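You operate a simulated robot arm through the tools that you are given. There is no shell and no other tool. Be economical: measure what you need, move in short steps, check, and stop when the job is done.

The job below is to be done with a simulated two-armed robot. You get a single attempt, and the scene is never put back.

## Task
Clamp the sheet and roll the air bubbles flat with the red roller.
Fine: before rolling, set the brown lever to HOLD and screw the black bar down; put the roller back; the wheel and sliders stay. Set down upright: what you pick out. What is to be rubbed or washed off counts as gone when no trace of it is left.

Only the result counts: the job must be done as asked and must still hold three seconds after the hand-in. Knocking over, shifting, dropping, spilling or breaking anything else fails it. Flat cloth is picked up by pressing the open fingertips on it (5 to 10 N) and closing them slowly along it; thin cloth reads only 2 to 8 mm in the jaws.

## Robot
Two 7-joint arms with three-finger grippers on one trunk, on a base that drives. Base frame: it is fixed to the floor where the robot stands at the start and does not move with it; the origin is under the middle of the robot, x ahead of it, y to its left, z up; the surface under the hand at the start is at about z = 800. Readings come in mm, degrees, newtons and seconds.
The left shoulder is at the start at [66, 154, 889], the right one opposite. With the tool pointing down near the work surface each hand reaches from about 100 to 620 mm from the robot's upright axis, wherever it stands, measured 20 degrees to its own side. Places, roughly: air bubbles [800, -800, 800]; blue roller, red roller [750, -1250, 750]; brown lever [700, 0, 900]; brown slider [800, -300, 1000]; cream slider [400, -500, 1000]; grey wheel [200, -400, 900]. Payload 2.69 kg a hand.
The TCP of each hand is the grasp point between the finger pads, 29 mm short of the fingertips. In the tool frame z runs along the fingers and y along their closing line. Largest opening 120 mm; the body of the gripper starts 78 mm behind the TCP.
Orientation is told as [roll, pitch, yaw] about the base's x, y, z axes, in that order, counted from this pose: with the fingers straight down and closing along the base's y, the tool's x points along the base's -x, its y along +y and its z along -z.

## Interface
- The arms move only by the tool nudge_tool. It takes "left_motion", "right_motion" or both (then of equal length, played together; a hand with none holds still); each is text: rows parted by semicolons, each of 7 numbers parted by spaces: the shift along the tool's x, y, z in mm, then the turn, a rotation vector about the tool's x, y, z in degrees, then the closure in counts, from 0 (fully open) to 255 (shut). In form: dx dy dz rx ry rz fingers; .... A call has 1 to 12 rows; each row shifts and turns the commanded pose from where the row before left it, along the tool's axes as they then stand. Rows are played at 5 a second. More than 50 mm and 8.6 degrees between two rows, or a gripper value outside its range, and nothing of the call is played. A pose out of reach is approached as far as the arm can. The call stops where the force on the tool passes 40 N (or 10 N more than at its start, if that is more) or the arm is blocked; 0.2 s more then pass. Each finger halts on what it meets, pressing with about 40 N; the grip force reading is that of the motor and also rises with nothing between the fingers. The clock runs only during rows and for 0.2 s after the last one: add rows that do not move to give the fingers time. The reply holds the time, the measured pose of the TCP, the force on the tool along the base axes, the opening and the grip force, in the units named above and with some noise, with the torque about the TCP (base axes, N m) and any sound that the robot's microphone picked up.
- Cameras (640 x 400 px; columns grow to the right, rows downward): "scene" is now at [172.8, -61.4, 1060.3]; the picture's right is [-0.65, -0.76, 0.00], its down [-0.24, 0.20, -0.95] and it looks along [0.72, -0.62, -0.31] (base axes); focal length 214 px, centre (320, 200). "left" rides on the left gripper at [63, 0, -104] in its tool frame; the picture's right is [0.00, 1.00, 0.00], its down [-0.83, 0.00, -0.56] and it looks along [-0.56, 0.00, 0.83] (tool axes); focal length 275 px, centre (320, 200). "right" rides on the right gripper at [63, 0, -104] in its tool frame; the picture's right is [0.00, 1.00, 0.00], its down [-0.83, 0.00, -0.56] and it looks along [-0.56, 0.00, 0.83] (tool axes); focal length 275 px, centre (320, 200). There is no depth. A picture from a camera that has moved, and an enlarged one, comes with that camera's place and axes in the base frame and with its lens.
- capture(camera): a new picture of that camera. The clock stands still meanwhile.
- raise_lower(by): slides the trunk up (or, below 0, down) by that many mm; the arms and the scene camera ride with it, the base frame stays. It gives what a move gives, with no picture.
- drive_base(legs): drives the robot by 1 to 6 legs, each [ahead, left, turn to the left] in mm, mm and degrees, along the robot's own axes; the way and the turn of a leg run together, so that a leg with both is an arc; at most 1500 mm and 180 degrees a leg. The arms and the cameras ride along, it lands a little off, and it stops where it bumps. It gives what a move gives.
- pan_tilt(pan, tilt): turns the head with the scene camera to pan (to the left, within 80 degrees either way) and tilt (down, from -29 to 69), counted from straight ahead of the robot. It gives what a move gives.
- inspect(camera, box): a new picture of the part [left, top, right, bottom] of that camera's present view, enlarged. The clock stands still meanwhile.
- sign_off(): hands the job in; it is judged then, once.

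Go step by step. Nothing tells you exact positions but the pictures and the camera data: compare them with the known pose of the tool, close in by small moves and look again before you grip or let go. The budget is 120 turns and 88 pictures, counting those below and the enlarged ones. Unless the task says otherwise, let go and move clear before handing in, and close with one line.

The tools are called after "Call:" as a command line: name --argument value ..., lists and objects as JSON in quotes. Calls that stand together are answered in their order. nudge_tool: Moves the arms, as the interface text tells. Its arguments: {"type":"object","properties":{"left_motion":{"type":"string"},"right_motion":{"type":"string"}},"required":[]} The other tools are called the same way: raise_lower (by) slides the trunk up or down; drive_base (legs) drives the base; pan_tilt (pan, tilt) turns the head that bears the scene camera; capture (camera) takes a picture; inspect (camera, box) takes an enlarged picture of a part of a camera's view; sign_off () hands the job in.

At the start:

```text
time_s: 0.0
left_ee_pos: [344.7, -7.8, 999.5]
left_tool_rot: [0.1, 0.0, 0.0]
left_force: [-0.2, 0.3, 0.3]
left_ft_torque: [0.01, 0.01, 0.01]
left_width: 119.9
left_finger_force: 0.0
right_ee_pos: [282.8, -396.5, 999.3]
right_tool_rot: [0.0, 0.0, 0.0]
right_force: [0.4, 0.4, -0.3]
right_ft_torque: [-0.03, -0.02, 0.0]
right_width: 119.8
right_finger_force: 0.1
trunk travel left (down, up): [-259.0, 178.0]
robot x, y, heading: [-0.2, 1.7, -0.3]
head pan, tilt: [-40.8, 18.2]
```

scene: 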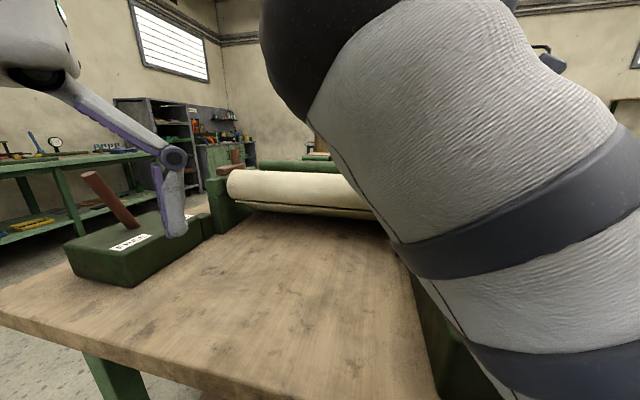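
right: 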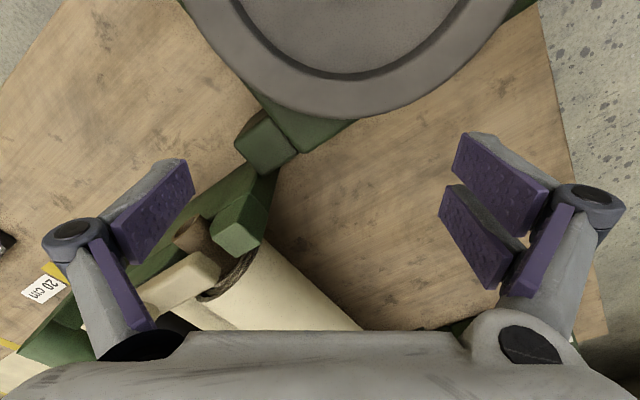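
left: 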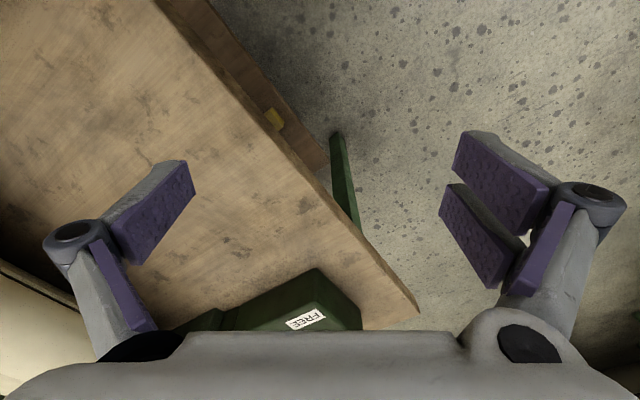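

I see a bench with a press machine, a lever on a green block ahead-left, and the right arm blocking the view. I'll look around with the head first.

Call:
pan_tilt --pan -5 --tilt 20

Call:
capture --camera "scene"

Call:
pan_tilt --pan -75 --tilt 20

Call:
capture --camera "scene"

```text
time_s: 1.0
left_ee_pos: [344.1, -8.0, 999.5]
left_tool_rot: [0.1, -0.1, 0.1]
left_force: [0.6, 0.1, 0.3]
left_ft_torque: [-0.01, 0.0, -0.01]
left_width: 120.1
left_finger_force: 0.1
right_ee_pos: [283.4, -396.4, 1000.0]
right_tool_rot: [0.0, 0.1, 0.1]
right_force: [0.7, 0.3, 0.6]
right_ft_torque: [0.01, 0.0, 0.02]
right_width: 119.7
right_finger_force: 0.1
trunk travel left (down, up): [-259.0, 178.0]
robot x, y, heading: [1.5, 0.6, 0.3]
head pan, tilt: [-5.0, 20.0]
```

```text
84 pictures are left
camera scene: at [194.9, -8.6, 1057.4], right [-0.09, -1.0, 0.0], down [-0.34, 0.03, -0.94], along [0.94, -0.08, -0.34], focal length 214 px, centre (320, 200)
```

scene: 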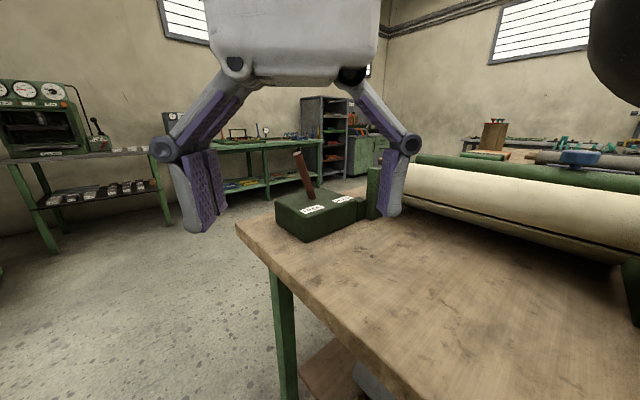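

```text
time_s: 2.4
left_ee_pos: [343.4, -7.4, 1000.5]
left_tool_rot: [0.0, 0.0, 0.0]
left_force: [0.2, 0.4, -0.2]
left_ft_torque: [0.02, -0.01, 0.0]
left_width: 120.0
left_finger_force: 0.0
right_ee_pos: [282.6, -396.6, 998.6]
right_tool_rot: [0.1, 0.0, -0.1]
right_force: [-0.2, -0.5, -0.1]
right_ft_torque: [0.0, 0.02, 0.01]
right_width: 119.9
right_finger_force: 0.0
trunk travel left (down, up): [-259.0, 178.0]
robot x, y, heading: [1.3, -0.0, -0.1]
head pan, tilt: [-75.0, 20.0]
```

```text
83 pictures are left
camera scene: at [126.3, -90.3, 1057.4], right [-0.97, -0.26, 0.0], down [-0.09, 0.33, -0.94], along [0.24, -0.91, -0.34], focal length 214 px, centre (320, 200)
```

scene: 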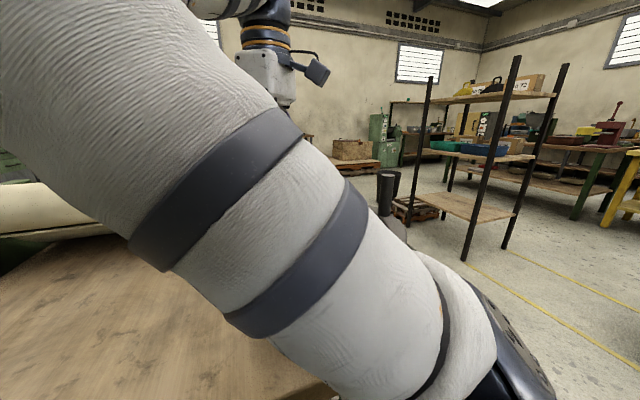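

The right arm still hides the middle of the bench. I'll raise the trunk for a higher view of it.

Call:
raise_lower --by 170

Call:
pan_tilt --pan -30 --tilt 30

Call:
capture --camera "scene"

Call:
capture --camera "right"

```text
time_s: 4.3
left_ee_pos: [345.1, -7.6, 1169.4]
left_tool_rot: [-0.1, 0.1, 0.0]
left_force: [-0.3, 0.9, 0.0]
left_ft_torque: [-0.01, 0.02, 0.01]
left_width: 119.8
left_finger_force: 0.1
right_ee_pos: [284.3, -397.2, 1169.8]
right_tool_rot: [0.1, 0.0, 0.0]
right_force: [-0.3, 0.9, 0.2]
right_ft_torque: [0.04, 0.02, 0.04]
right_width: 119.9
right_finger_force: 0.0
trunk travel left (down, up): [-429.0, 8.0]
robot x, y, heading: [3.0, 2.4, 0.0]
head pan, tilt: [-75.0, 20.0]
```

```text
time_s: 5.5
left_ee_pos: [343.5, -6.9, 1168.9]
left_tool_rot: [-0.1, 0.0, 0.0]
left_force: [0.2, 0.3, -0.7]
left_ft_torque: [0.0, -0.01, 0.03]
left_width: 119.8
left_finger_force: 0.2
right_ee_pos: [282.9, -396.4, 1169.7]
right_tool_rot: [0.0, 0.0, 0.0]
right_force: [0.0, -0.3, 0.1]
right_ft_torque: [0.0, 0.03, 0.0]
right_width: 120.1
right_finger_force: 0.1
trunk travel left (down, up): [-429.0, 8.0]
robot x, y, heading: [-2.2, 0.8, -0.1]
head pan, tilt: [-30.0, 30.0]
```

```text
82 pictures are left
camera scene: at [90.5, -45.7, 1228.4], right [-0.5, -0.87, 0.0], down [-0.43, 0.25, -0.87], along [0.75, -0.43, -0.5], focal length 214 px, centre (320, 200)
```

scene: 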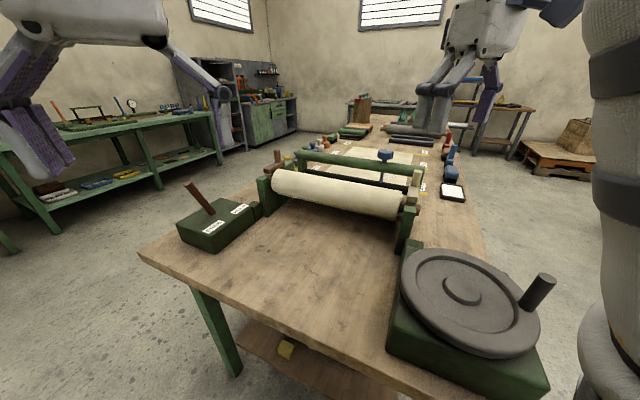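

```text
81 pictures are left
camera right: at [219.6, -396.2, 1274.7], right [0.0, 1.0, 0.0], down [0.83, 0.0, 0.56], along [0.56, 0.0, -0.83], focal length 275 px, centre (320, 200)
```

right: 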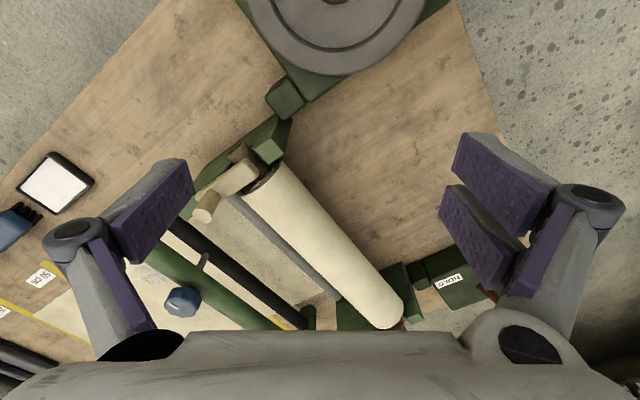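

A bench with a roll, lever block (labels), a screw with blue knob over a bar, brushes/rollers at the far end. I'll zoom in on it.

Call:
inspect --camera "scene" --box '[240, 110, 500, 270]'

Call:
inspect --camera "scene" --box '[160, 170, 280, 260]'

Call:
inspect --camera "right" --box '[0, 120, 420, 383]'

```text
2.46 times, centred on (370, 190) of scene
camera zoom: at [90.5, -45.7, 1228.4], right [-0.5, -0.87, 0.0], down [-0.43, 0.25, -0.87], along [0.75, -0.43, -0.5], focal length 528 px, centre (197, 225)
```

zoom: 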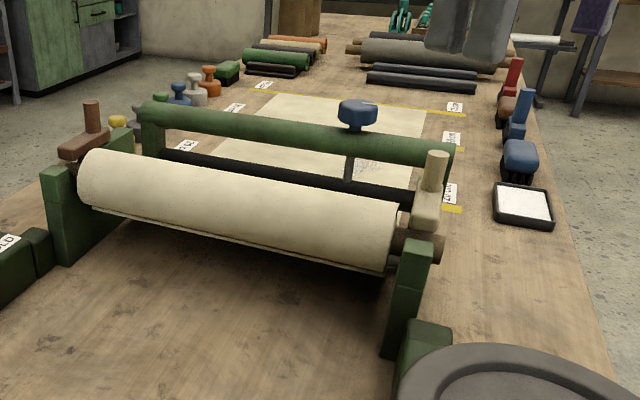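

```text
4.44 times, centred on (220, 215) of scene
camera zoom: at [90.5, -45.7, 1228.4], right [-0.5, -0.87, 0.0], down [-0.43, 0.25, -0.87], along [0.75, -0.43, -0.5], focal length 953 px, centre (764, 133)
```

zoom: 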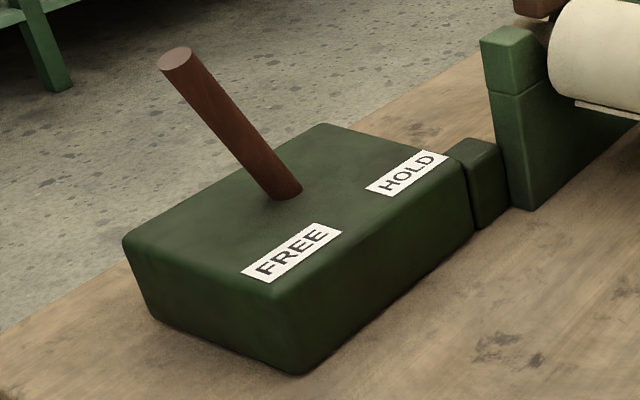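

```text
1.52 times, centred on (210, 252) of right
camera zoom: at [219.6, -396.2, 1274.7], right [0.0, 1.0, 0.0], down [0.83, 0.0, 0.56], along [0.56, 0.0, -0.83], focal length 419 px, centre (487, 122)
```

zoom: 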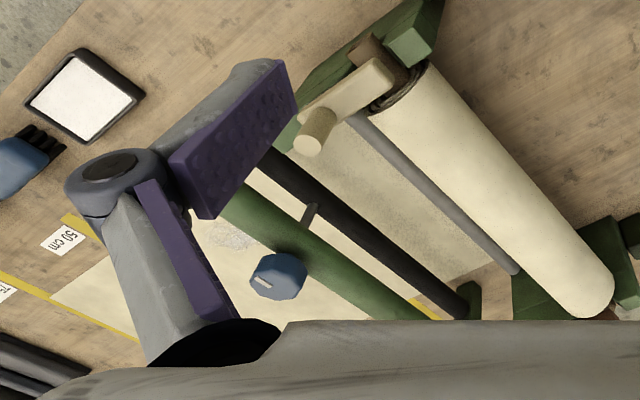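

Lever at about (737,-32), base height 860, leaning towards FREE; HOLD lies along the bench axis (0.58,-0.81). The blue screw knob is at about (638,-638,975). I'll drive parallel to the short edge to get near the lever.

Call:
drive_base --legs '[[283, 202, 0], [0, 0, -45]]'

Call:
pan_tilt --pan 15 --tilt 40

Call:
capture --camera "scene"

Call:
capture --camera "left"

```text
time_s: 9.9
left_ee_pos: [515.9, -47.1, 1168.8]
left_tool_rot: [0.0, 0.0, -46.7]
left_force: [-0.1, 0.1, 0.3]
left_ft_torque: [0.01, 0.0, -0.01]
left_width: 120.2
left_finger_force: 0.0
right_ee_pos: [191.1, -270.0, 1170.7]
right_tool_rot: [0.0, 0.0, -46.6]
right_force: [0.4, 0.3, -0.1]
right_ft_torque: [-0.02, -0.01, -0.02]
right_width: 120.0
right_finger_force: 0.1
trunk travel left (down, up): [-429.0, 8.0]
robot x, y, heading: [287.7, 207.9, -46.4]
head pan, tilt: [-30.0, 30.0]
```

```text
time_s: 11.0
left_ee_pos: [517.8, -47.9, 1170.5]
left_tool_rot: [-0.2, 0.1, -46.4]
left_force: [0.1, -0.2, 0.0]
left_ft_torque: [-0.02, 0.0, -0.02]
left_width: 120.1
left_finger_force: 0.0
right_ee_pos: [191.0, -270.5, 1169.5]
right_tool_rot: [-0.1, 0.1, -46.7]
right_force: [0.5, -0.1, -0.3]
right_ft_torque: [-0.01, 0.01, 0.01]
right_width: 119.8
right_finger_force: 0.1
trunk travel left (down, up): [-429.0, 8.0]
robot x, y, heading: [286.7, 208.1, -46.4]
head pan, tilt: [15.0, 40.0]
```

```text
77 pictures are left
camera scene: at [361.5, 144.9, 1215.4], right [-0.61, -0.8, 0.0], down [-0.49, 0.38, -0.78], along [0.62, -0.47, -0.62], focal length 214 px, centre (320, 200)
```

scene: 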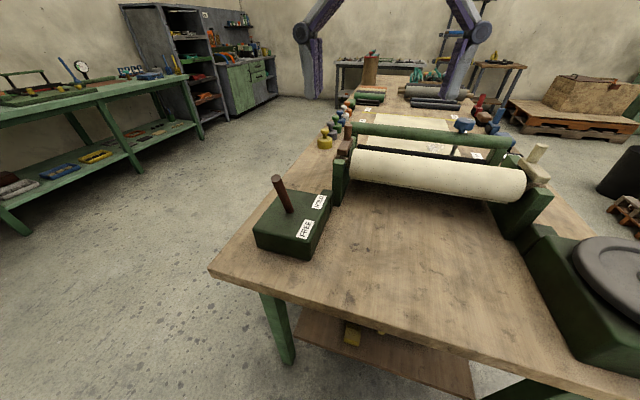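

```text
76 pictures are left
camera left: at [474.4, -0.6, 1274.2], right [0.73, 0.69, 0.0], down [0.57, -0.6, 0.56], along [0.38, -0.41, -0.83], focal length 275 px, centre (320, 200)
```

left: 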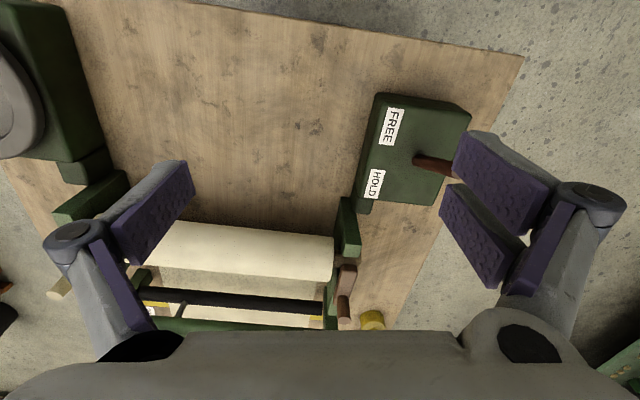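

The lever base is refined to (723,-40), tip near (698,-4,981). I'll align the left hand with the bench, move above the lever and lower the trunk a little.

Call:
nudge_tool --left_motion "0 0 0 0 0 8.2 0; -20 43 0 0 0 0 0; -20 43 0 0 0 0 0; -20 43 0 0 0 0 0; -17 43 0 0 0 0 0; 0 0 0 0 0 0 0"

Call:
raise_lower --by -100

Call:
capture --camera "left"

Call:
capture --camera "scene"

```text
time_s: 12.4
left_ee_pos: [696.1, -6.1, 1170.3]
left_tool_rot: [0.1, 0.0, -54.7]
left_force: [0.0, -0.6, -1.0]
left_ft_torque: [-0.01, 0.0, -0.02]
left_width: 120.1
left_finger_force: 0.0
right_ee_pos: [190.4, -270.6, 1171.3]
right_tool_rot: [-0.1, -0.1, -46.6]
right_force: [-0.3, -0.4, -0.6]
right_ft_torque: [0.0, 0.05, 0.03]
right_width: 120.1
right_finger_force: 0.1
trunk travel left (down, up): [-429.0, 8.0]
robot x, y, heading: [287.5, 207.3, -46.7]
head pan, tilt: [15.0, 40.0]
```

```text
time_s: 13.7
left_ee_pos: [701.0, -12.0, 1069.5]
left_tool_rot: [0.1, -0.1, -54.8]
left_force: [0.7, -0.2, 0.6]
left_ft_torque: [-0.03, 0.02, -0.01]
left_width: 120.1
left_finger_force: 0.0
right_ee_pos: [191.1, -270.0, 1070.9]
right_tool_rot: [0.0, -0.1, -46.5]
right_force: [0.0, 0.4, 0.3]
right_ft_torque: [0.0, 0.0, 0.0]
right_width: 119.9
right_finger_force: 0.1
trunk travel left (down, up): [-329.0, 108.0]
robot x, y, heading: [283.6, 206.9, -46.8]
head pan, tilt: [15.0, 40.0]
```

```text
75 pictures are left
camera left: at [664.2, 41.8, 1174.4], right [0.82, 0.57, 0.0], down [0.48, -0.68, 0.56], along [0.32, -0.46, -0.83], focal length 275 px, centre (320, 200)
```

left: 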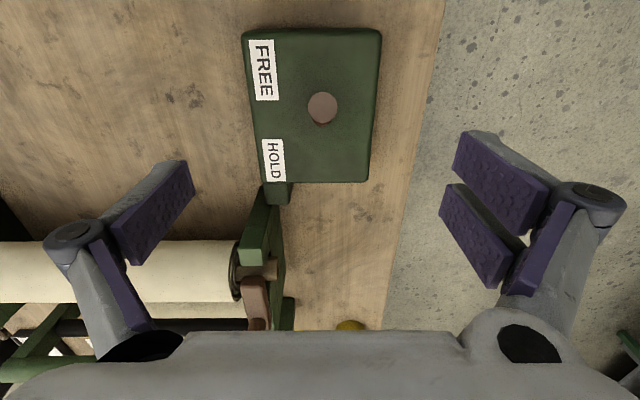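

```text
74 pictures are left
camera scene: at [414.5, 100.7, 1097.1], right [-0.52, -0.85, 0.0], down [-0.55, 0.34, -0.77], along [0.65, -0.4, -0.64], focal length 214 px, centre (320, 200)
```

scene: 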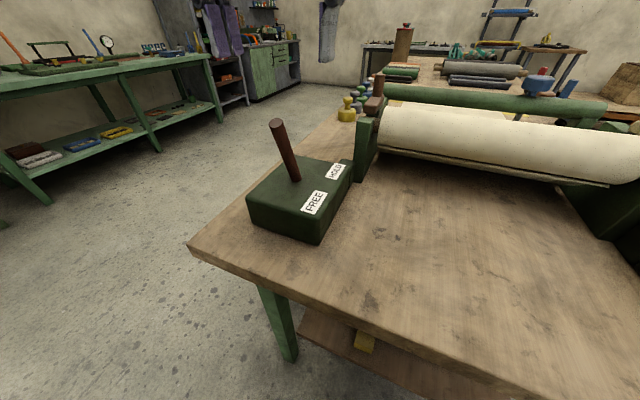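

The lever is centred between the open fingers. I descend to z≈955 and grip it.

Call:
nudge_tool --left_motion "0 0 40 0 0 0 0; 0 0 40 0 0 0 0; 0 0 34 0 0 0 0; 0 0 0 0 0 0 120; 0 0 0 0 0 0 255; 0 0 0 0 0 0 255; 0 0 0 0 0 0 255"

Call:
capture --camera "left"

```text
time_s: 15.3
left_ee_pos: [701.4, -7.8, 957.3]
left_tool_rot: [0.1, -0.1, -54.6]
left_force: [22.2, 14.5, 4.3]
left_ft_torque: [0.39, -0.7, 0.35]
left_width: 19.5
left_finger_force: 45.0
right_ee_pos: [193.7, -268.6, 1070.3]
right_tool_rot: [-0.1, -0.1, -46.5]
right_force: [-0.5, 0.5, 0.3]
right_ft_torque: [0.01, 0.01, 0.02]
right_width: 119.8
right_finger_force: 0.0
trunk travel left (down, up): [-329.0, 108.0]
robot x, y, heading: [287.2, 205.0, -46.7]
head pan, tilt: [15.0, 40.0]
```

```text
73 pictures are left
camera left: at [664.7, 43.8, 1060.9], right [0.82, 0.58, 0.0], down [0.48, -0.68, 0.56], along [0.32, -0.45, -0.83], focal length 275 px, centre (320, 200)
```

left: 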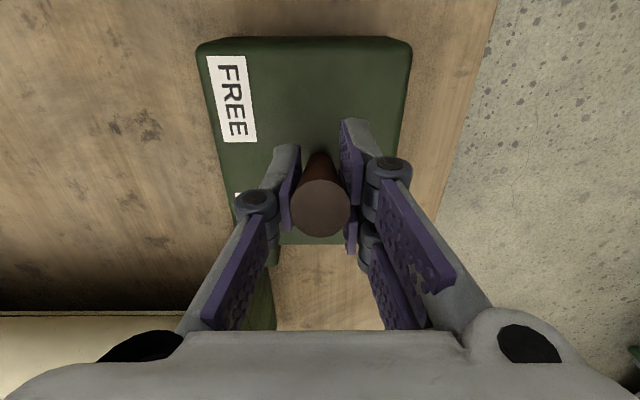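

Gripped with some side load; I relieve it by a few mm in y, then swing the lever along the arc towards HOLD.

Call:
nudge_tool --left_motion "0 4 0 0 0 0 255; 0 0 0 0 0 0 255; -8 0 -2 0 0 0 255; -8 0 -1.5 0 0 0 255; -8 0 -1 0 0 0 255; -8 0 -0.5 0 0 0 255; -8 0 0.5 0 0 0 255; -8 0 1 0 0 0 255; -8 0 1.5 0 0 0 255; -8 0 2 0 0 0 255; 0 0 0 0 0 0 255"

Call:
capture --camera "scene"

```text
time_s: 17.7
left_ee_pos: [737.1, -58.8, 957.1]
left_tool_rot: [0.1, 0.2, -54.7]
left_force: [-24.4, 22.0, 1.9]
left_ft_torque: [0.45, 0.97, 0.11]
left_width: 19.1
left_finger_force: 44.6
right_ee_pos: [188.7, -268.6, 1070.7]
right_tool_rot: [0.0, -0.3, -46.7]
right_force: [0.1, 0.2, 0.3]
right_ft_torque: [-0.01, -0.02, 0.02]
right_width: 119.9
right_finger_force: 0.1
trunk travel left (down, up): [-329.0, 108.0]
robot x, y, heading: [284.5, 207.8, -46.6]
head pan, tilt: [15.0, 40.0]
```

```text
72 pictures are left
camera scene: at [411.9, 103.2, 1097.7], right [-0.52, -0.85, 0.0], down [-0.55, 0.33, -0.77], along [0.65, -0.4, -0.64], focal length 214 px, centre (320, 200)
```

scene: 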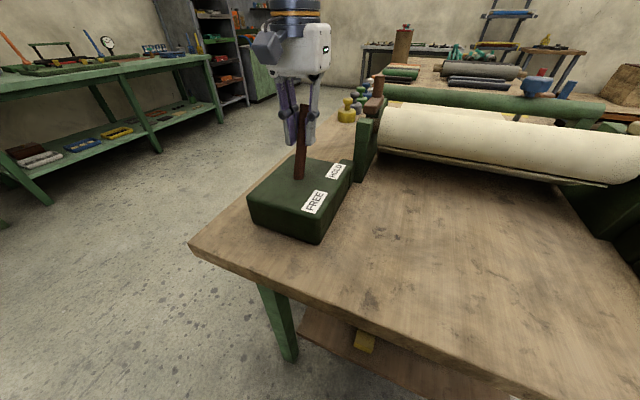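

The lever has swung over; I'll push a little more to find whether it is at its stop.

Call:
nudge_tool --left_motion "-3 -1.5 0 0 0 0 255; -3 0 0.5 0 0 0 255; -3 0 0.5 0 0 0 255; 0 0 0 0 0 0 255"

Call:
capture --camera "left"

```text
time_s: 18.1
left_ee_pos: [735.7, -58.4, 957.1]
left_tool_rot: [0.2, 0.7, -54.9]
left_force: [-12.8, 16.1, 9.5]
left_ft_torque: [-0.16, 0.43, 0.01]
left_width: 19.1
left_finger_force: 44.2
right_ee_pos: [189.9, -268.3, 1070.7]
right_tool_rot: [0.0, -0.2, -46.5]
right_force: [-0.5, -0.6, 0.5]
right_ft_torque: [0.0, 0.01, 0.01]
right_width: 120.0
right_finger_force: 0.1
trunk travel left (down, up): [-329.0, 108.0]
robot x, y, heading: [284.6, 206.6, -46.3]
head pan, tilt: [15.0, 40.0]
stopped in row 1 (left hand): the force on the tool passed its limit at 45 N (the readings are from after the stop); the commanded pose is now the measured one
```

```text
71 pictures are left
camera left: at [701.4, -7.4, 1061.7], right [0.82, 0.57, 0.0], down [0.48, -0.69, 0.55], along [0.31, -0.45, -0.84], focal length 275 px, centre (320, 200)
```

left: 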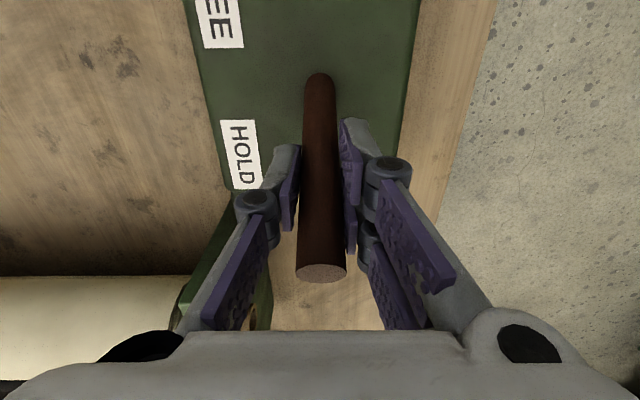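

The lever is against its stop on the HOLD side. I release, rise and verify it stays.

Call:
nudge_tool --left_motion "0 0 0 0 0 0 150; 0 0 0 0 0 0 0; 0 0 0 0 0 0 0; 0 0 -45 0 0 0 0; 0 0 -45 0 0 0 0; 0 0 -45 0 0 0 0; 0 0 -45 0 0 0 0; 0 0 0 0 0 0 0"

Call:
inspect --camera "scene" --box '[180, 70, 420, 220]'

Call:
capture --camera "left"

```text
time_s: 19.9
left_ee_pos: [738.6, -62.1, 1057.0]
left_tool_rot: [0.1, 0.5, -54.8]
left_force: [-0.1, -0.3, -0.1]
left_ft_torque: [0.03, 0.01, -0.01]
left_width: 120.0
left_finger_force: 0.0
left hand out of reach, approached as far as the arm can: row 6, 7
right_ee_pos: [192.0, -270.5, 1070.3]
right_tool_rot: [0.0, 0.0, -46.7]
right_force: [0.1, 0.7, -0.3]
right_ft_torque: [-0.01, 0.01, 0.0]
right_width: 120.1
right_finger_force: 0.1
trunk travel left (down, up): [-329.0, 108.0]
robot x, y, heading: [286.6, 207.4, -46.4]
head pan, tilt: [15.0, 40.0]
```

```text
2.67 times, centred on (300, 145) of scene
camera zoom: at [414.6, 100.9, 1097.1], right [-0.52, -0.85, 0.0], down [-0.55, 0.34, -0.77], along [0.65, -0.4, -0.64], focal length 572 px, centre (373, 347)
```

zoom: 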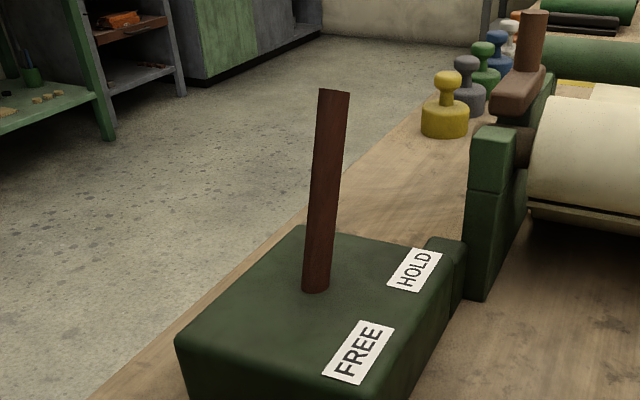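

```text
69 pictures are left
camera left: at [703.0, -10.0, 1162.2], right [0.82, 0.57, 0.0], down [0.48, -0.69, 0.55], along [0.31, -0.45, -0.84], focal length 275 px, centre (320, 200)
```

left: 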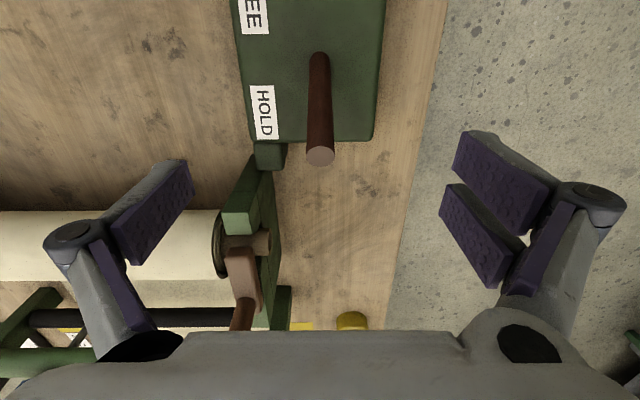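

Lever is at HOLD. Now I fold the left arm back, raise the trunk and drive round the short end to the right long side of the bench.

Call:
raise_lower --by 100

Call:
nudge_tool --left_motion "40 -20 0 0 0 0 0; 40 -40 0 0 0 0 0; 40 -40 0 0 0 0 0; 0 -40 0 0 0 0 0; 0 -30 0 0 0 -8 0"

Call:
drive_base --legs '[[-141, -862, 0], [0, 0, 81.7], [0, -650, 0]]'

Call:
pan_tilt --pan -15 --tilt 35

Call:
capture --camera "scene"

```text
time_s: 21.2
left_ee_pos: [677.6, 4.1, 1291.8]
left_tool_rot: [2.5, -16.0, -55.2]
left_force: [0.8, -0.2, 0.1]
left_ft_torque: [0.06, 0.03, 0.0]
left_width: 120.0
left_finger_force: 0.0
right_ee_pos: [192.6, -272.0, 1169.2]
right_tool_rot: [0.0, 0.3, -46.5]
right_force: [0.9, -0.3, -0.3]
right_ft_torque: [0.02, 0.05, -0.02]
right_width: 120.1
right_finger_force: 0.1
trunk travel left (down, up): [-429.0, 8.0]
robot x, y, heading: [285.9, 205.3, -46.7]
head pan, tilt: [15.0, 40.0]
```

```text
refused: row 2 steps farther than a row can; nothing moved
```

```text
time_s: 36.9
left_ee_pos: [203.4, -433.4, 1293.9]
left_tool_rot: [2.5, -16.0, 28.5]
left_force: [0.0, 0.3, -1.1]
left_ft_torque: [-0.01, -0.02, 0.02]
left_width: 119.9
left_finger_force: 0.1
right_ee_pos: [423.3, -946.4, 1169.9]
right_tool_rot: [0.0, -0.1, 37.2]
right_force: [-0.5, 0.2, -0.1]
right_ft_torque: [0.0, -0.01, -0.03]
right_width: 120.0
right_finger_force: 0.0
trunk travel left (down, up): [-429.0, 8.0]
robot x, y, heading: [-39.1, -800.2, 37.5]
head pan, tilt: [15.0, 40.0]
```

```text
time_s: 37.8
left_ee_pos: [202.8, -433.4, 1293.5]
left_tool_rot: [2.4, -16.1, 28.6]
left_force: [0.0, 0.0, 0.8]
left_ft_torque: [0.0, -0.02, -0.02]
left_width: 120.0
left_finger_force: 0.1
right_ee_pos: [423.3, -947.0, 1168.7]
right_tool_rot: [0.0, -0.1, 37.0]
right_force: [-0.5, -0.6, 0.1]
right_ft_torque: [-0.03, -0.02, 0.0]
right_width: 120.0
right_finger_force: 0.1
trunk travel left (down, up): [-429.0, 8.0]
robot x, y, heading: [-44.3, -797.1, 37.1]
head pan, tilt: [-15.0, 35.0]
```

```text
68 pictures are left
camera scene: at [49.5, -760.4, 1220.6], right [0.38, -0.93, 0.0], down [-0.53, -0.22, -0.82], along [0.76, 0.31, -0.57], focal length 214 px, centre (320, 200)
```

scene: 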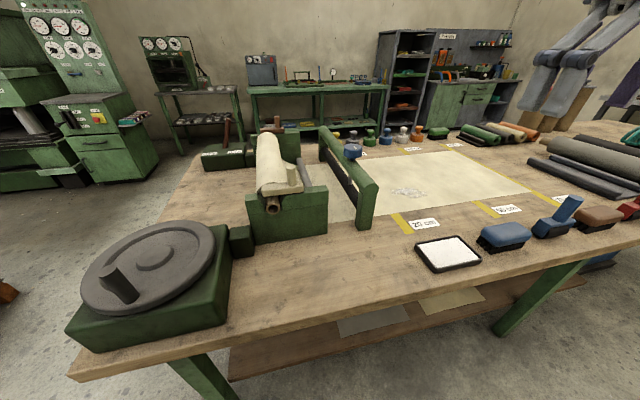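

Now a clear view: the sheet with a bubbly patch past the bridge, tools along the near edge with blue and red at right. I'll move further right and zoom.

Call:
drive_base --legs '[[0, -300, 0]]'

Call:
capture --camera "scene"

Call:
inspect --camera "scene" --box '[140, 110, 400, 272]'

Call:
inspect --camera "scene" --box '[300, 150, 600, 338]'

```text
time_s: 40.7
left_ee_pos: [382.7, -673.0, 1293.2]
left_tool_rot: [2.5, -16.1, 28.2]
left_force: [-0.6, -0.8, 0.6]
left_ft_torque: [0.03, 0.04, -0.03]
left_width: 120.0
left_finger_force: 0.1
right_ee_pos: [600.2, -1185.8, 1169.9]
right_tool_rot: [0.0, -0.1, 36.9]
right_force: [0.4, -0.6, 0.1]
right_ft_torque: [0.0, 0.01, -0.02]
right_width: 120.0
right_finger_force: 0.0
trunk travel left (down, up): [-429.0, 8.0]
robot x, y, heading: [140.8, -1038.8, 36.7]
head pan, tilt: [-15.0, 35.0]
```

```text
67 pictures are left
camera scene: at [227.9, -997.8, 1220.6], right [0.37, -0.93, 0.0], down [-0.53, -0.21, -0.82], along [0.76, 0.3, -0.57], focal length 214 px, centre (320, 200)
```

scene: 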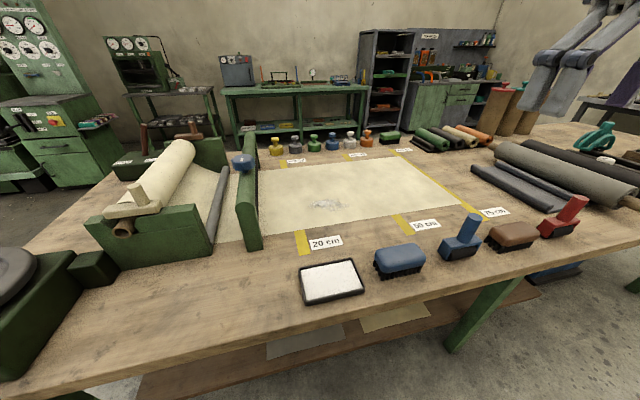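

```text
2.46 times, centred on (270, 191) of scene
camera zoom: at [227.9, -997.8, 1220.6], right [0.37, -0.93, 0.0], down [-0.53, -0.21, -0.82], along [0.76, 0.3, -0.57], focal length 528 px, centre (443, 222)
```

zoom: 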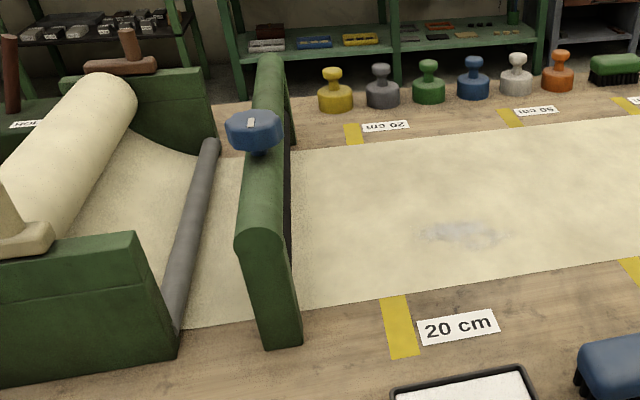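

```text
2.13 times, centred on (450, 244) of scene
camera zoom: at [227.9, -997.8, 1220.6], right [0.37, -0.93, 0.0], down [-0.53, -0.21, -0.82], along [0.76, 0.3, -0.57], focal length 456 px, centre (43, 106)
```

zoom: 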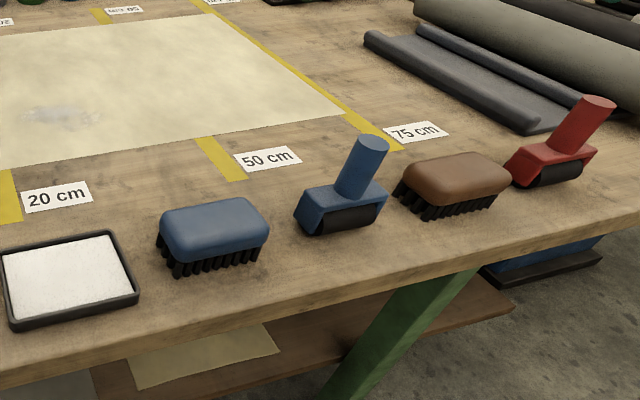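

The knob is at about (635,-625,977), the bubble patch near (775,-807), and the red roller near (868,-1451). I'll straighten the left hand and move closer to the bench in front of the knob in a small step.

Call:
nudge_tool --left_motion "20 0 25 0 0 0 0; 20 -20 25 0 5 0 0; 20 -20 25 0 6 0 0; 0 -20 25 0 5 0 0; 0 -20 20 0 0 0 0; 0 0 0 2 0 -6 0; 0 0 0 0 0 0 0"

Call:
drive_base --legs '[[60, 0, 0]]'

Call:
capture --camera "left"

```text
time_s: 42.3
left_ee_pos: [383.0, -754.0, 1157.1]
left_tool_rot: [0.4, -0.2, 35.0]
left_force: [0.3, 0.6, 0.2]
left_ft_torque: [-0.01, -0.06, 0.01]
left_width: 119.9
left_finger_force: 0.1
right_ee_pos: [599.9, -1185.7, 1170.6]
right_tool_rot: [0.0, 0.1, 36.7]
right_force: [-0.4, -0.3, 0.2]
right_ft_torque: [-0.04, 0.0, 0.01]
right_width: 119.9
right_finger_force: 0.1
trunk travel left (down, up): [-429.0, 8.0]
robot x, y, heading: [135.9, -1038.2, 36.7]
head pan, tilt: [-15.0, 35.0]
```

```text
time_s: 43.2
left_ee_pos: [430.6, -719.9, 1156.8]
left_tool_rot: [0.4, -0.2, 34.9]
left_force: [0.2, 0.4, -0.6]
left_ft_torque: [-0.03, 0.03, -0.03]
left_width: 120.1
left_finger_force: 0.1
right_ee_pos: [647.0, -1150.2, 1169.2]
right_tool_rot: [0.1, -0.1, 36.7]
right_force: [0.2, -0.7, 0.2]
right_ft_torque: [0.01, 0.01, 0.0]
right_width: 119.9
right_finger_force: 0.1
trunk travel left (down, up): [-429.0, 8.0]
robot x, y, heading: [183.2, -1003.5, 36.6]
head pan, tilt: [-15.0, 35.0]
```

```text
64 pictures are left
camera left: at [379.1, -755.3, 1260.7], right [-0.57, 0.82, 0.01], down [0.68, 0.47, 0.56], along [0.46, 0.32, -0.83], focal length 275 px, centre (320, 200)
```

left: 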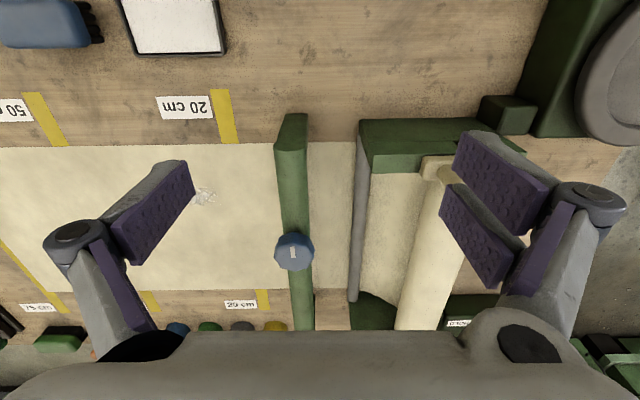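

Good overhead view: the knob is about (630,-626). I turn the robot a bit so the knob lies in the left hand's sector, and lower the trunk.

Call:
drive_base --legs '[[0, 0, -17]]'

Call:
raise_lower --by -70

Call:
capture --camera "left"

```text
time_s: 44.6
left_ee_pos: [500.0, -802.6, 1157.2]
left_tool_rot: [0.3, -0.3, 18.2]
left_force: [0.7, -0.5, 0.7]
left_ft_torque: [0.01, -0.01, 0.04]
left_width: 119.8
left_finger_force: 0.0
right_ee_pos: [584.7, -1278.8, 1170.2]
right_tool_rot: [0.0, 0.0, 20.1]
right_force: [0.2, 0.4, 0.2]
right_ft_torque: [-0.01, 0.0, -0.04]
right_width: 120.1
right_finger_force: 0.0
trunk travel left (down, up): [-429.0, 8.0]
robot x, y, heading: [182.9, -1001.9, 20.1]
head pan, tilt: [-15.0, 35.0]
```

```text
time_s: 45.7
left_ee_pos: [500.5, -803.3, 1088.2]
left_tool_rot: [0.5, -0.4, 18.2]
left_force: [-0.2, 0.2, -0.9]
left_ft_torque: [0.03, 0.01, -0.03]
left_width: 120.1
left_finger_force: 0.0
right_ee_pos: [584.3, -1277.8, 1100.7]
right_tool_rot: [0.0, -0.2, 20.1]
right_force: [-0.4, 0.4, -0.1]
right_ft_torque: [-0.03, -0.02, -0.02]
right_width: 120.1
right_finger_force: 0.1
trunk travel left (down, up): [-359.0, 78.0]
robot x, y, heading: [180.2, -1000.0, 19.9]
head pan, tilt: [-15.0, 35.0]
```

```text
63 pictures are left
camera left: at [440.1, -822.3, 1191.3], right [-0.31, 0.95, 0.01], down [0.79, 0.25, 0.56], along [0.53, 0.18, -0.83], focal length 275 px, centre (320, 200)
```

left: 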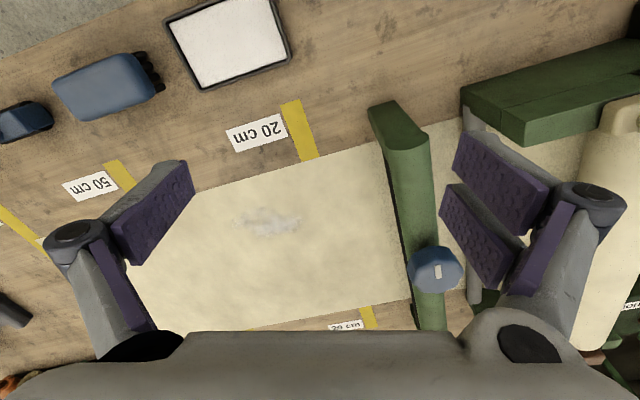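

Knob triangulated at (619,-631, ~990). I move the left hand above it and look.

Call:
nudge_tool --left_motion "-35 30 0 0 0 0 0; -35 30 0 0 0 0 0; -35 30 0 0 0 0 0; -35 30 0 0 0 0 0; -26 7 0 0 0 0 0; 0 0 0 0 0 0 0"

Call:
capture --camera "left"

Call:
pan_tilt --pan 25 --tilt 20

Call:
capture --camera "scene"

```text
time_s: 47.1
left_ee_pos: [594.5, -645.9, 1087.3]
left_tool_rot: [0.5, -0.3, 18.1]
left_force: [-0.8, -1.8, 0.2]
left_ft_torque: [0.0, 0.01, 0.0]
left_width: 119.9
left_finger_force: 0.0
left hand out of reach, approached as far as the arm can: row 5
right_ee_pos: [586.2, -1278.9, 1099.8]
right_tool_rot: [0.0, 0.0, 20.0]
right_force: [-0.2, -0.3, -0.6]
right_ft_torque: [-0.02, 0.02, 0.02]
right_width: 120.0
right_finger_force: 0.1
trunk travel left (down, up): [-359.0, 78.0]
robot x, y, heading: [180.4, -1001.0, 20.3]
head pan, tilt: [-15.0, 35.0]
```

```text
62 pictures are left
camera left: at [534.5, -664.7, 1190.8], right [-0.31, 0.95, 0.01], down [0.79, 0.25, 0.56], along [0.53, 0.18, -0.83], focal length 275 px, centre (320, 200)
```

left: 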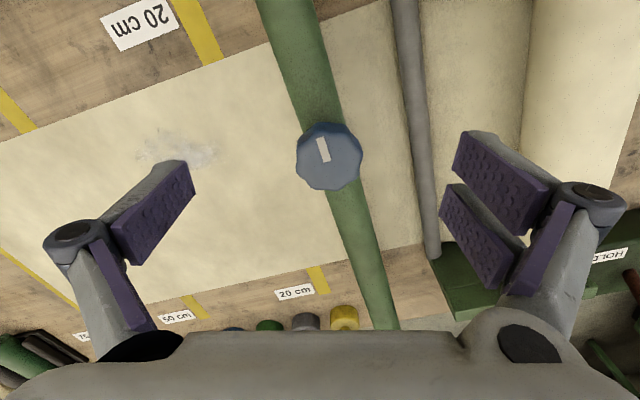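

```text
time_s: 48.1
left_ee_pos: [595.2, -646.0, 1086.7]
left_tool_rot: [0.5, -0.3, 18.2]
left_force: [-0.2, -0.3, 0.1]
left_ft_torque: [-0.03, 0.0, -0.01]
left_width: 120.0
left_finger_force: 0.1
right_ee_pos: [585.5, -1278.3, 1099.4]
right_tool_rot: [-0.1, 0.0, 20.1]
right_force: [0.6, -0.2, -0.1]
right_ft_torque: [-0.02, -0.02, 0.02]
right_width: 119.8
right_finger_force: 0.1
trunk travel left (down, up): [-359.0, 78.0]
robot x, y, heading: [182.3, -1001.0, 20.1]
head pan, tilt: [25.0, 20.0]
```

```text
61 pictures are left
camera scene: at [316.3, -912.3, 1162.5], right [0.71, -0.71, 0.0], down [-0.24, -0.24, -0.94], along [0.66, 0.66, -0.34], focal length 214 px, centre (320, 200)
```

scene: 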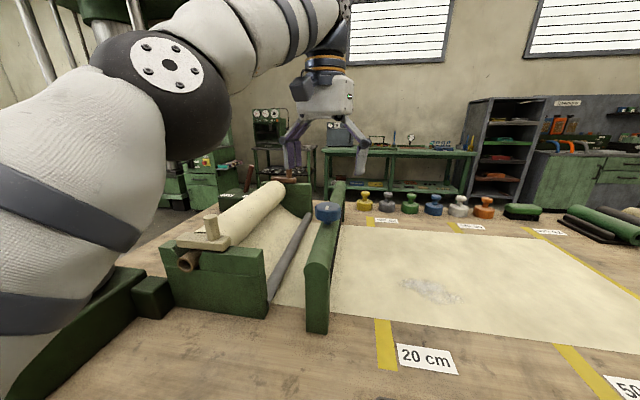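

Knob is at (622,-628,~985). I inch the base closer to the bench so the hand can reach, and look closely at the knob and bar from the side.

Call:
drive_base --legs '[[58, 16, 0]]'

Call:
inspect --camera "scene" --box '[260, 160, 400, 260]'

```text
time_s: 49.1
left_ee_pos: [643.5, -611.2, 1088.0]
left_tool_rot: [0.3, -0.3, 18.1]
left_force: [-0.3, 0.0, -0.2]
left_ft_torque: [0.01, 0.03, 0.01]
left_width: 120.2
left_finger_force: 0.1
right_ee_pos: [634.7, -1242.5, 1100.1]
right_tool_rot: [0.0, 0.0, 20.1]
right_force: [-0.2, -0.5, -0.1]
right_ft_torque: [-0.04, -0.02, 0.01]
right_width: 120.0
right_finger_force: 0.1
trunk travel left (down, up): [-359.0, 78.0]
robot x, y, heading: [234.2, -965.3, 19.8]
head pan, tilt: [25.0, 20.0]
```

```text
4.00 times, centred on (330, 210) of scene
camera zoom: at [366.0, -877.2, 1162.4], right [0.71, -0.71, 0.0], down [-0.24, -0.24, -0.94], along [0.66, 0.66, -0.34], focal length 858 px, centre (280, 160)
```

zoom: 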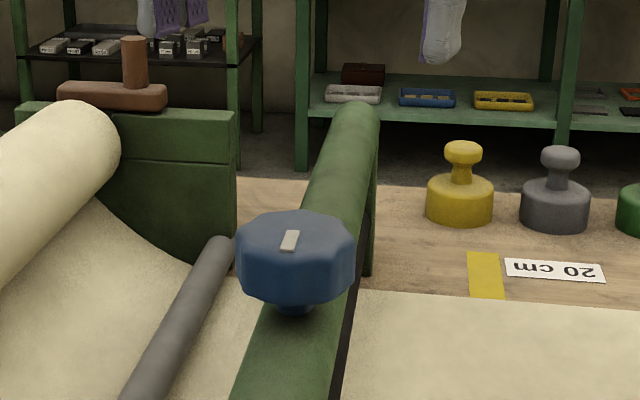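

Knob spans z≈969–994, ~55 mm across. I centre the hand over it and take a check picture.

Call:
nudge_tool --left_motion "25 -9 0 0 0 0 0; 0 0 45 0 0 0 0; 0 0 0 0 0 0 0"

Call:
capture --camera "left"

```text
time_s: 49.9
left_ee_pos: [623.2, -627.5, 1039.5]
left_tool_rot: [0.4, -0.3, 18.2]
left_force: [-1.3, -0.7, 0.1]
left_ft_torque: [-0.01, -0.02, -0.03]
left_width: 120.0
left_finger_force: 0.1
right_ee_pos: [632.7, -1242.7, 1100.7]
right_tool_rot: [0.0, 0.0, 19.8]
right_force: [-0.2, 0.0, 0.2]
right_ft_torque: [0.03, -0.01, -0.01]
right_width: 120.2
right_finger_force: 0.1
trunk travel left (down, up): [-359.0, 78.0]
robot x, y, heading: [229.8, -969.8, 20.0]
head pan, tilt: [25.0, 20.0]
```

```text
59 pictures are left
camera left: at [562.4, -646.5, 1143.5], right [-0.31, 0.95, 0.01], down [0.79, 0.25, 0.56], along [0.53, 0.18, -0.83], focal length 275 px, centre (320, 200)
```

left: 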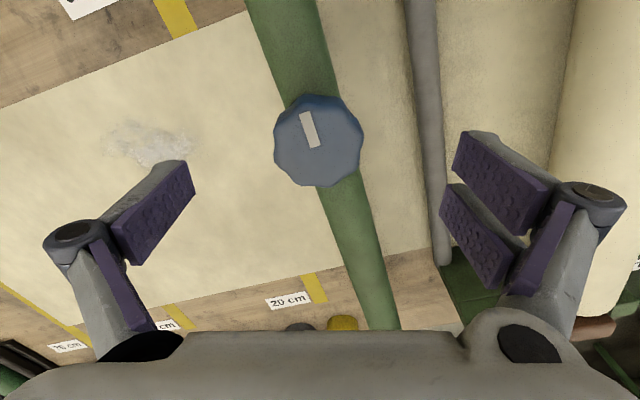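

Centred. Descend and grip the knob, then turn clockwise (seen from above) a first bit.

Call:
nudge_tool --left_motion "0 0 38 0 0 0 0; 0 0 0 0 0 0 130; 0 0 0 0 0 0 255; 0 0 0 0 0 0 255; 0 0 0 0 0 5 255; 0 0 0 0 0 8 255; 0 0 0 0 0 8 255; 0 0 0 0 0 8 255; 0 0 0 0 0 8 255; 0 0 0 0 0 8 255; 0 0 0 0 0 0 255"

Call:
capture --camera "left"

```text
time_s: 52.3
left_ee_pos: [623.7, -626.2, 1001.2]
left_tool_rot: [0.3, 0.3, -27.0]
left_force: [-1.3, -3.6, -29.8]
left_ft_torque: [-0.08, -0.06, -0.03]
left_width: 52.7
left_finger_force: 44.5
right_ee_pos: [635.1, -1242.3, 1099.6]
right_tool_rot: [0.1, 0.1, 20.0]
right_force: [-0.2, -0.6, 1.2]
right_ft_torque: [-0.02, -0.01, -0.01]
right_width: 119.9
right_finger_force: 0.1
trunk travel left (down, up): [-359.0, 78.0]
robot x, y, heading: [230.9, -964.8, 20.2]
head pan, tilt: [25.0, 20.0]
```

```text
58 pictures are left
camera left: at [567.9, -597.3, 1106.2], right [0.46, 0.89, 0.01], down [0.74, -0.38, 0.55], along [0.49, -0.25, -0.83], focal length 275 px, centre (320, 200)
```

left: 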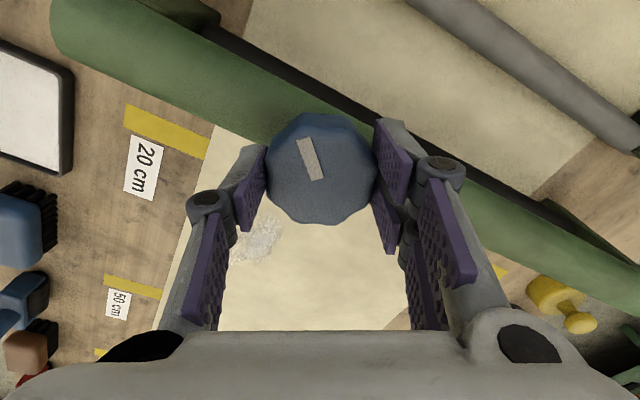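

The knob turns with the hand and pulls downwards, so clockwise screws it down. I follow it down while turning.

Call:
nudge_tool --left_motion "0 0 3 0 0 0 255; 0 0 0 0 0 0 255"

```text
time_s: 52.9
left_ee_pos: [624.1, -625.9, 1003.1]
left_tool_rot: [0.6, 0.0, -26.9]
left_force: [1.1, 0.9, -4.3]
left_ft_torque: [0.35, 1.14, -0.03]
left_width: 52.3
left_finger_force: 44.8
right_ee_pos: [634.1, -1242.1, 1100.9]
right_tool_rot: [0.0, 0.0, 19.9]
right_force: [-0.2, 0.3, 0.3]
right_ft_torque: [0.02, -0.01, 0.01]
right_width: 120.0
right_finger_force: 0.1
trunk travel left (down, up): [-359.0, 78.0]
robot x, y, heading: [235.2, -965.9, 20.0]
head pan, tilt: [25.0, 20.0]
```

Relieved. Continue turning with a matched descent of about 0.6 mm per 8°.

Call:
nudge_tool --left_motion "0 0 0.6 0 0 8 255; 0 0 0.6 0 0 8 255; 0 0 0.6 0 0 8 255; 0 0 0.6 0 0 8 255; 0 0 0.6 0 0 8 255; 0 0 0.6 0 0 8 255; 0 0 0 0 0 0 255"

Call:
inspect --camera "scene" --box '[200, 140, 440, 300]'

```text
time_s: 54.1
left_ee_pos: [623.4, -625.0, 1003.6]
left_tool_rot: [1.1, 0.2, -64.0]
left_force: [0.1, 3.1, 10.9]
left_ft_torque: [-0.45, 0.54, -0.02]
left_width: 52.3
left_finger_force: 45.5
right_ee_pos: [634.3, -1242.4, 1100.6]
right_tool_rot: [-0.1, 0.0, 20.0]
right_force: [0.0, 0.9, -0.5]
right_ft_torque: [0.02, 0.04, -0.03]
right_width: 119.9
right_finger_force: 0.0
trunk travel left (down, up): [-359.0, 78.0]
robot x, y, heading: [231.7, -967.7, 20.0]
head pan, tilt: [25.0, 20.0]
stopped in row 5 (left hand): the force on the tool passed its limit at 42 N (the readings are from after the stop); the commanded pose is now the measured one
```

```text
2.50 times, centred on (320, 220) of scene
camera zoom: at [365.1, -877.6, 1162.4], right [0.71, -0.71, 0.0], down [-0.24, -0.24, -0.94], along [0.66, 0.66, -0.34], focal length 536 px, centre (320, 150)
```

zoom: 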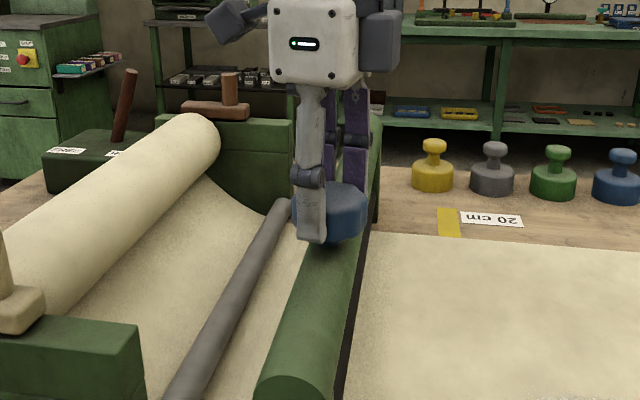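

The descent was too fast; the thread is finer. Continue turning with almost no descent.

Call:
nudge_tool --left_motion "0 0 -0.8 0 0 0 255; 0 0 0 0 0 8 255; 0 0 0.1 0 0 8 255; 0 0 0.1 0 0 8 255; 0 0 0.1 0 0 8 255; 0 0 0.1 0 0 8 255; 0 0 0.1 0 0 8 255; 0 0 0 0 0 0 255"

Call:
capture --camera "left"

```text
time_s: 55.9
left_ee_pos: [625.8, -625.0, 1002.0]
left_tool_rot: [0.7, 0.9, -112.1]
left_force: [21.8, 10.8, 20.8]
left_ft_torque: [-0.43, -0.53, -0.02]
left_width: 52.3
left_finger_force: 45.1
right_ee_pos: [634.9, -1243.7, 1100.6]
right_tool_rot: [0.0, -0.1, 20.0]
right_force: [0.1, -0.3, 0.6]
right_ft_torque: [0.03, -0.03, -0.02]
right_width: 120.1
right_finger_force: 0.0
trunk travel left (down, up): [-359.0, 78.0]
robot x, y, heading: [232.6, -965.8, 20.1]
head pan, tilt: [25.0, 20.0]
```

```text
56 pictures are left
camera left: at [648.5, -567.3, 1107.1], right [0.92, -0.38, 0.01], down [-0.33, -0.77, 0.54], along [-0.2, -0.5, -0.84], focal length 275 px, centre (320, 200)
```

left: 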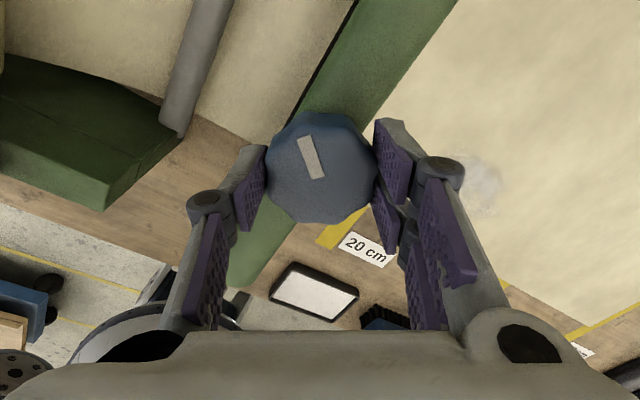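

Turned 130° in all with low torque. I relieve the side load and continue.

Call:
nudge_tool --left_motion "2 1.5 -2 0 0 0 255; 0 0 0 0 0 8 255; 0 0 0 0 0 8 255; 0 0 0 0 0 8 255; 0 0 0.2 0 0 8 255; 0 0 0.2 0 0 8 255; 0 0 0 0 0 0 255"

```text
time_s: 57.5
left_ee_pos: [627.4, -626.5, 1001.8]
left_tool_rot: [-0.2, 0.8, -152.3]
left_force: [5.6, -10.9, -6.3]
left_ft_torque: [-0.75, -0.19, -0.02]
left_width: 51.9
left_finger_force: 45.0
right_ee_pos: [634.0, -1244.6, 1099.7]
right_tool_rot: [-0.1, 0.0, 20.0]
right_force: [0.1, 0.1, 0.2]
right_ft_torque: [0.01, -0.03, -0.02]
right_width: 120.1
right_finger_force: 0.0
trunk travel left (down, up): [-359.0, 78.0]
robot x, y, heading: [231.8, -964.1, 19.9]
head pan, tilt: [25.0, 20.0]
```

Still easy. I continue to the wrist's limit, then look at the knob from the side.

Call:
nudge_tool --left_motion "0 0 0 0 0 8 255; 0 0 0 0 0 8 255; 0 0 0 0 0 8 255; 0 0 0 0 0 8 255; 0 0 0 0 0 8 255; 0 0 0 0 0 0 255"

Call:
inspect --camera "scene" --box '[260, 160, 400, 260]'

```text
time_s: 58.9
left_ee_pos: [627.2, -628.3, 1003.5]
left_tool_rot: [-0.6, 0.5, 167.8]
left_force: [-1.3, -20.5, -9.4]
left_ft_torque: [-0.96, -0.2, -0.02]
left_width: 51.9
left_finger_force: 44.2
right_ee_pos: [634.6, -1246.4, 1100.2]
right_tool_rot: [0.1, 0.0, 19.9]
right_force: [-0.5, -0.1, 0.0]
right_ft_torque: [0.0, -0.02, 0.01]
right_width: 119.9
right_finger_force: 0.1
trunk travel left (down, up): [-359.0, 78.0]
robot x, y, heading: [235.3, -968.7, 19.9]
head pan, tilt: [25.0, 20.0]
```

```text
4.00 times, centred on (330, 210) of scene
camera zoom: at [365.7, -879.7, 1162.7], right [0.71, -0.71, 0.0], down [-0.24, -0.24, -0.94], along [0.66, 0.67, -0.34], focal length 858 px, centre (280, 160)
```

zoom: 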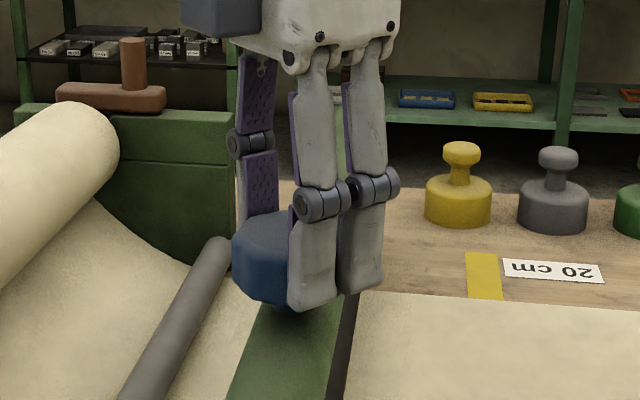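

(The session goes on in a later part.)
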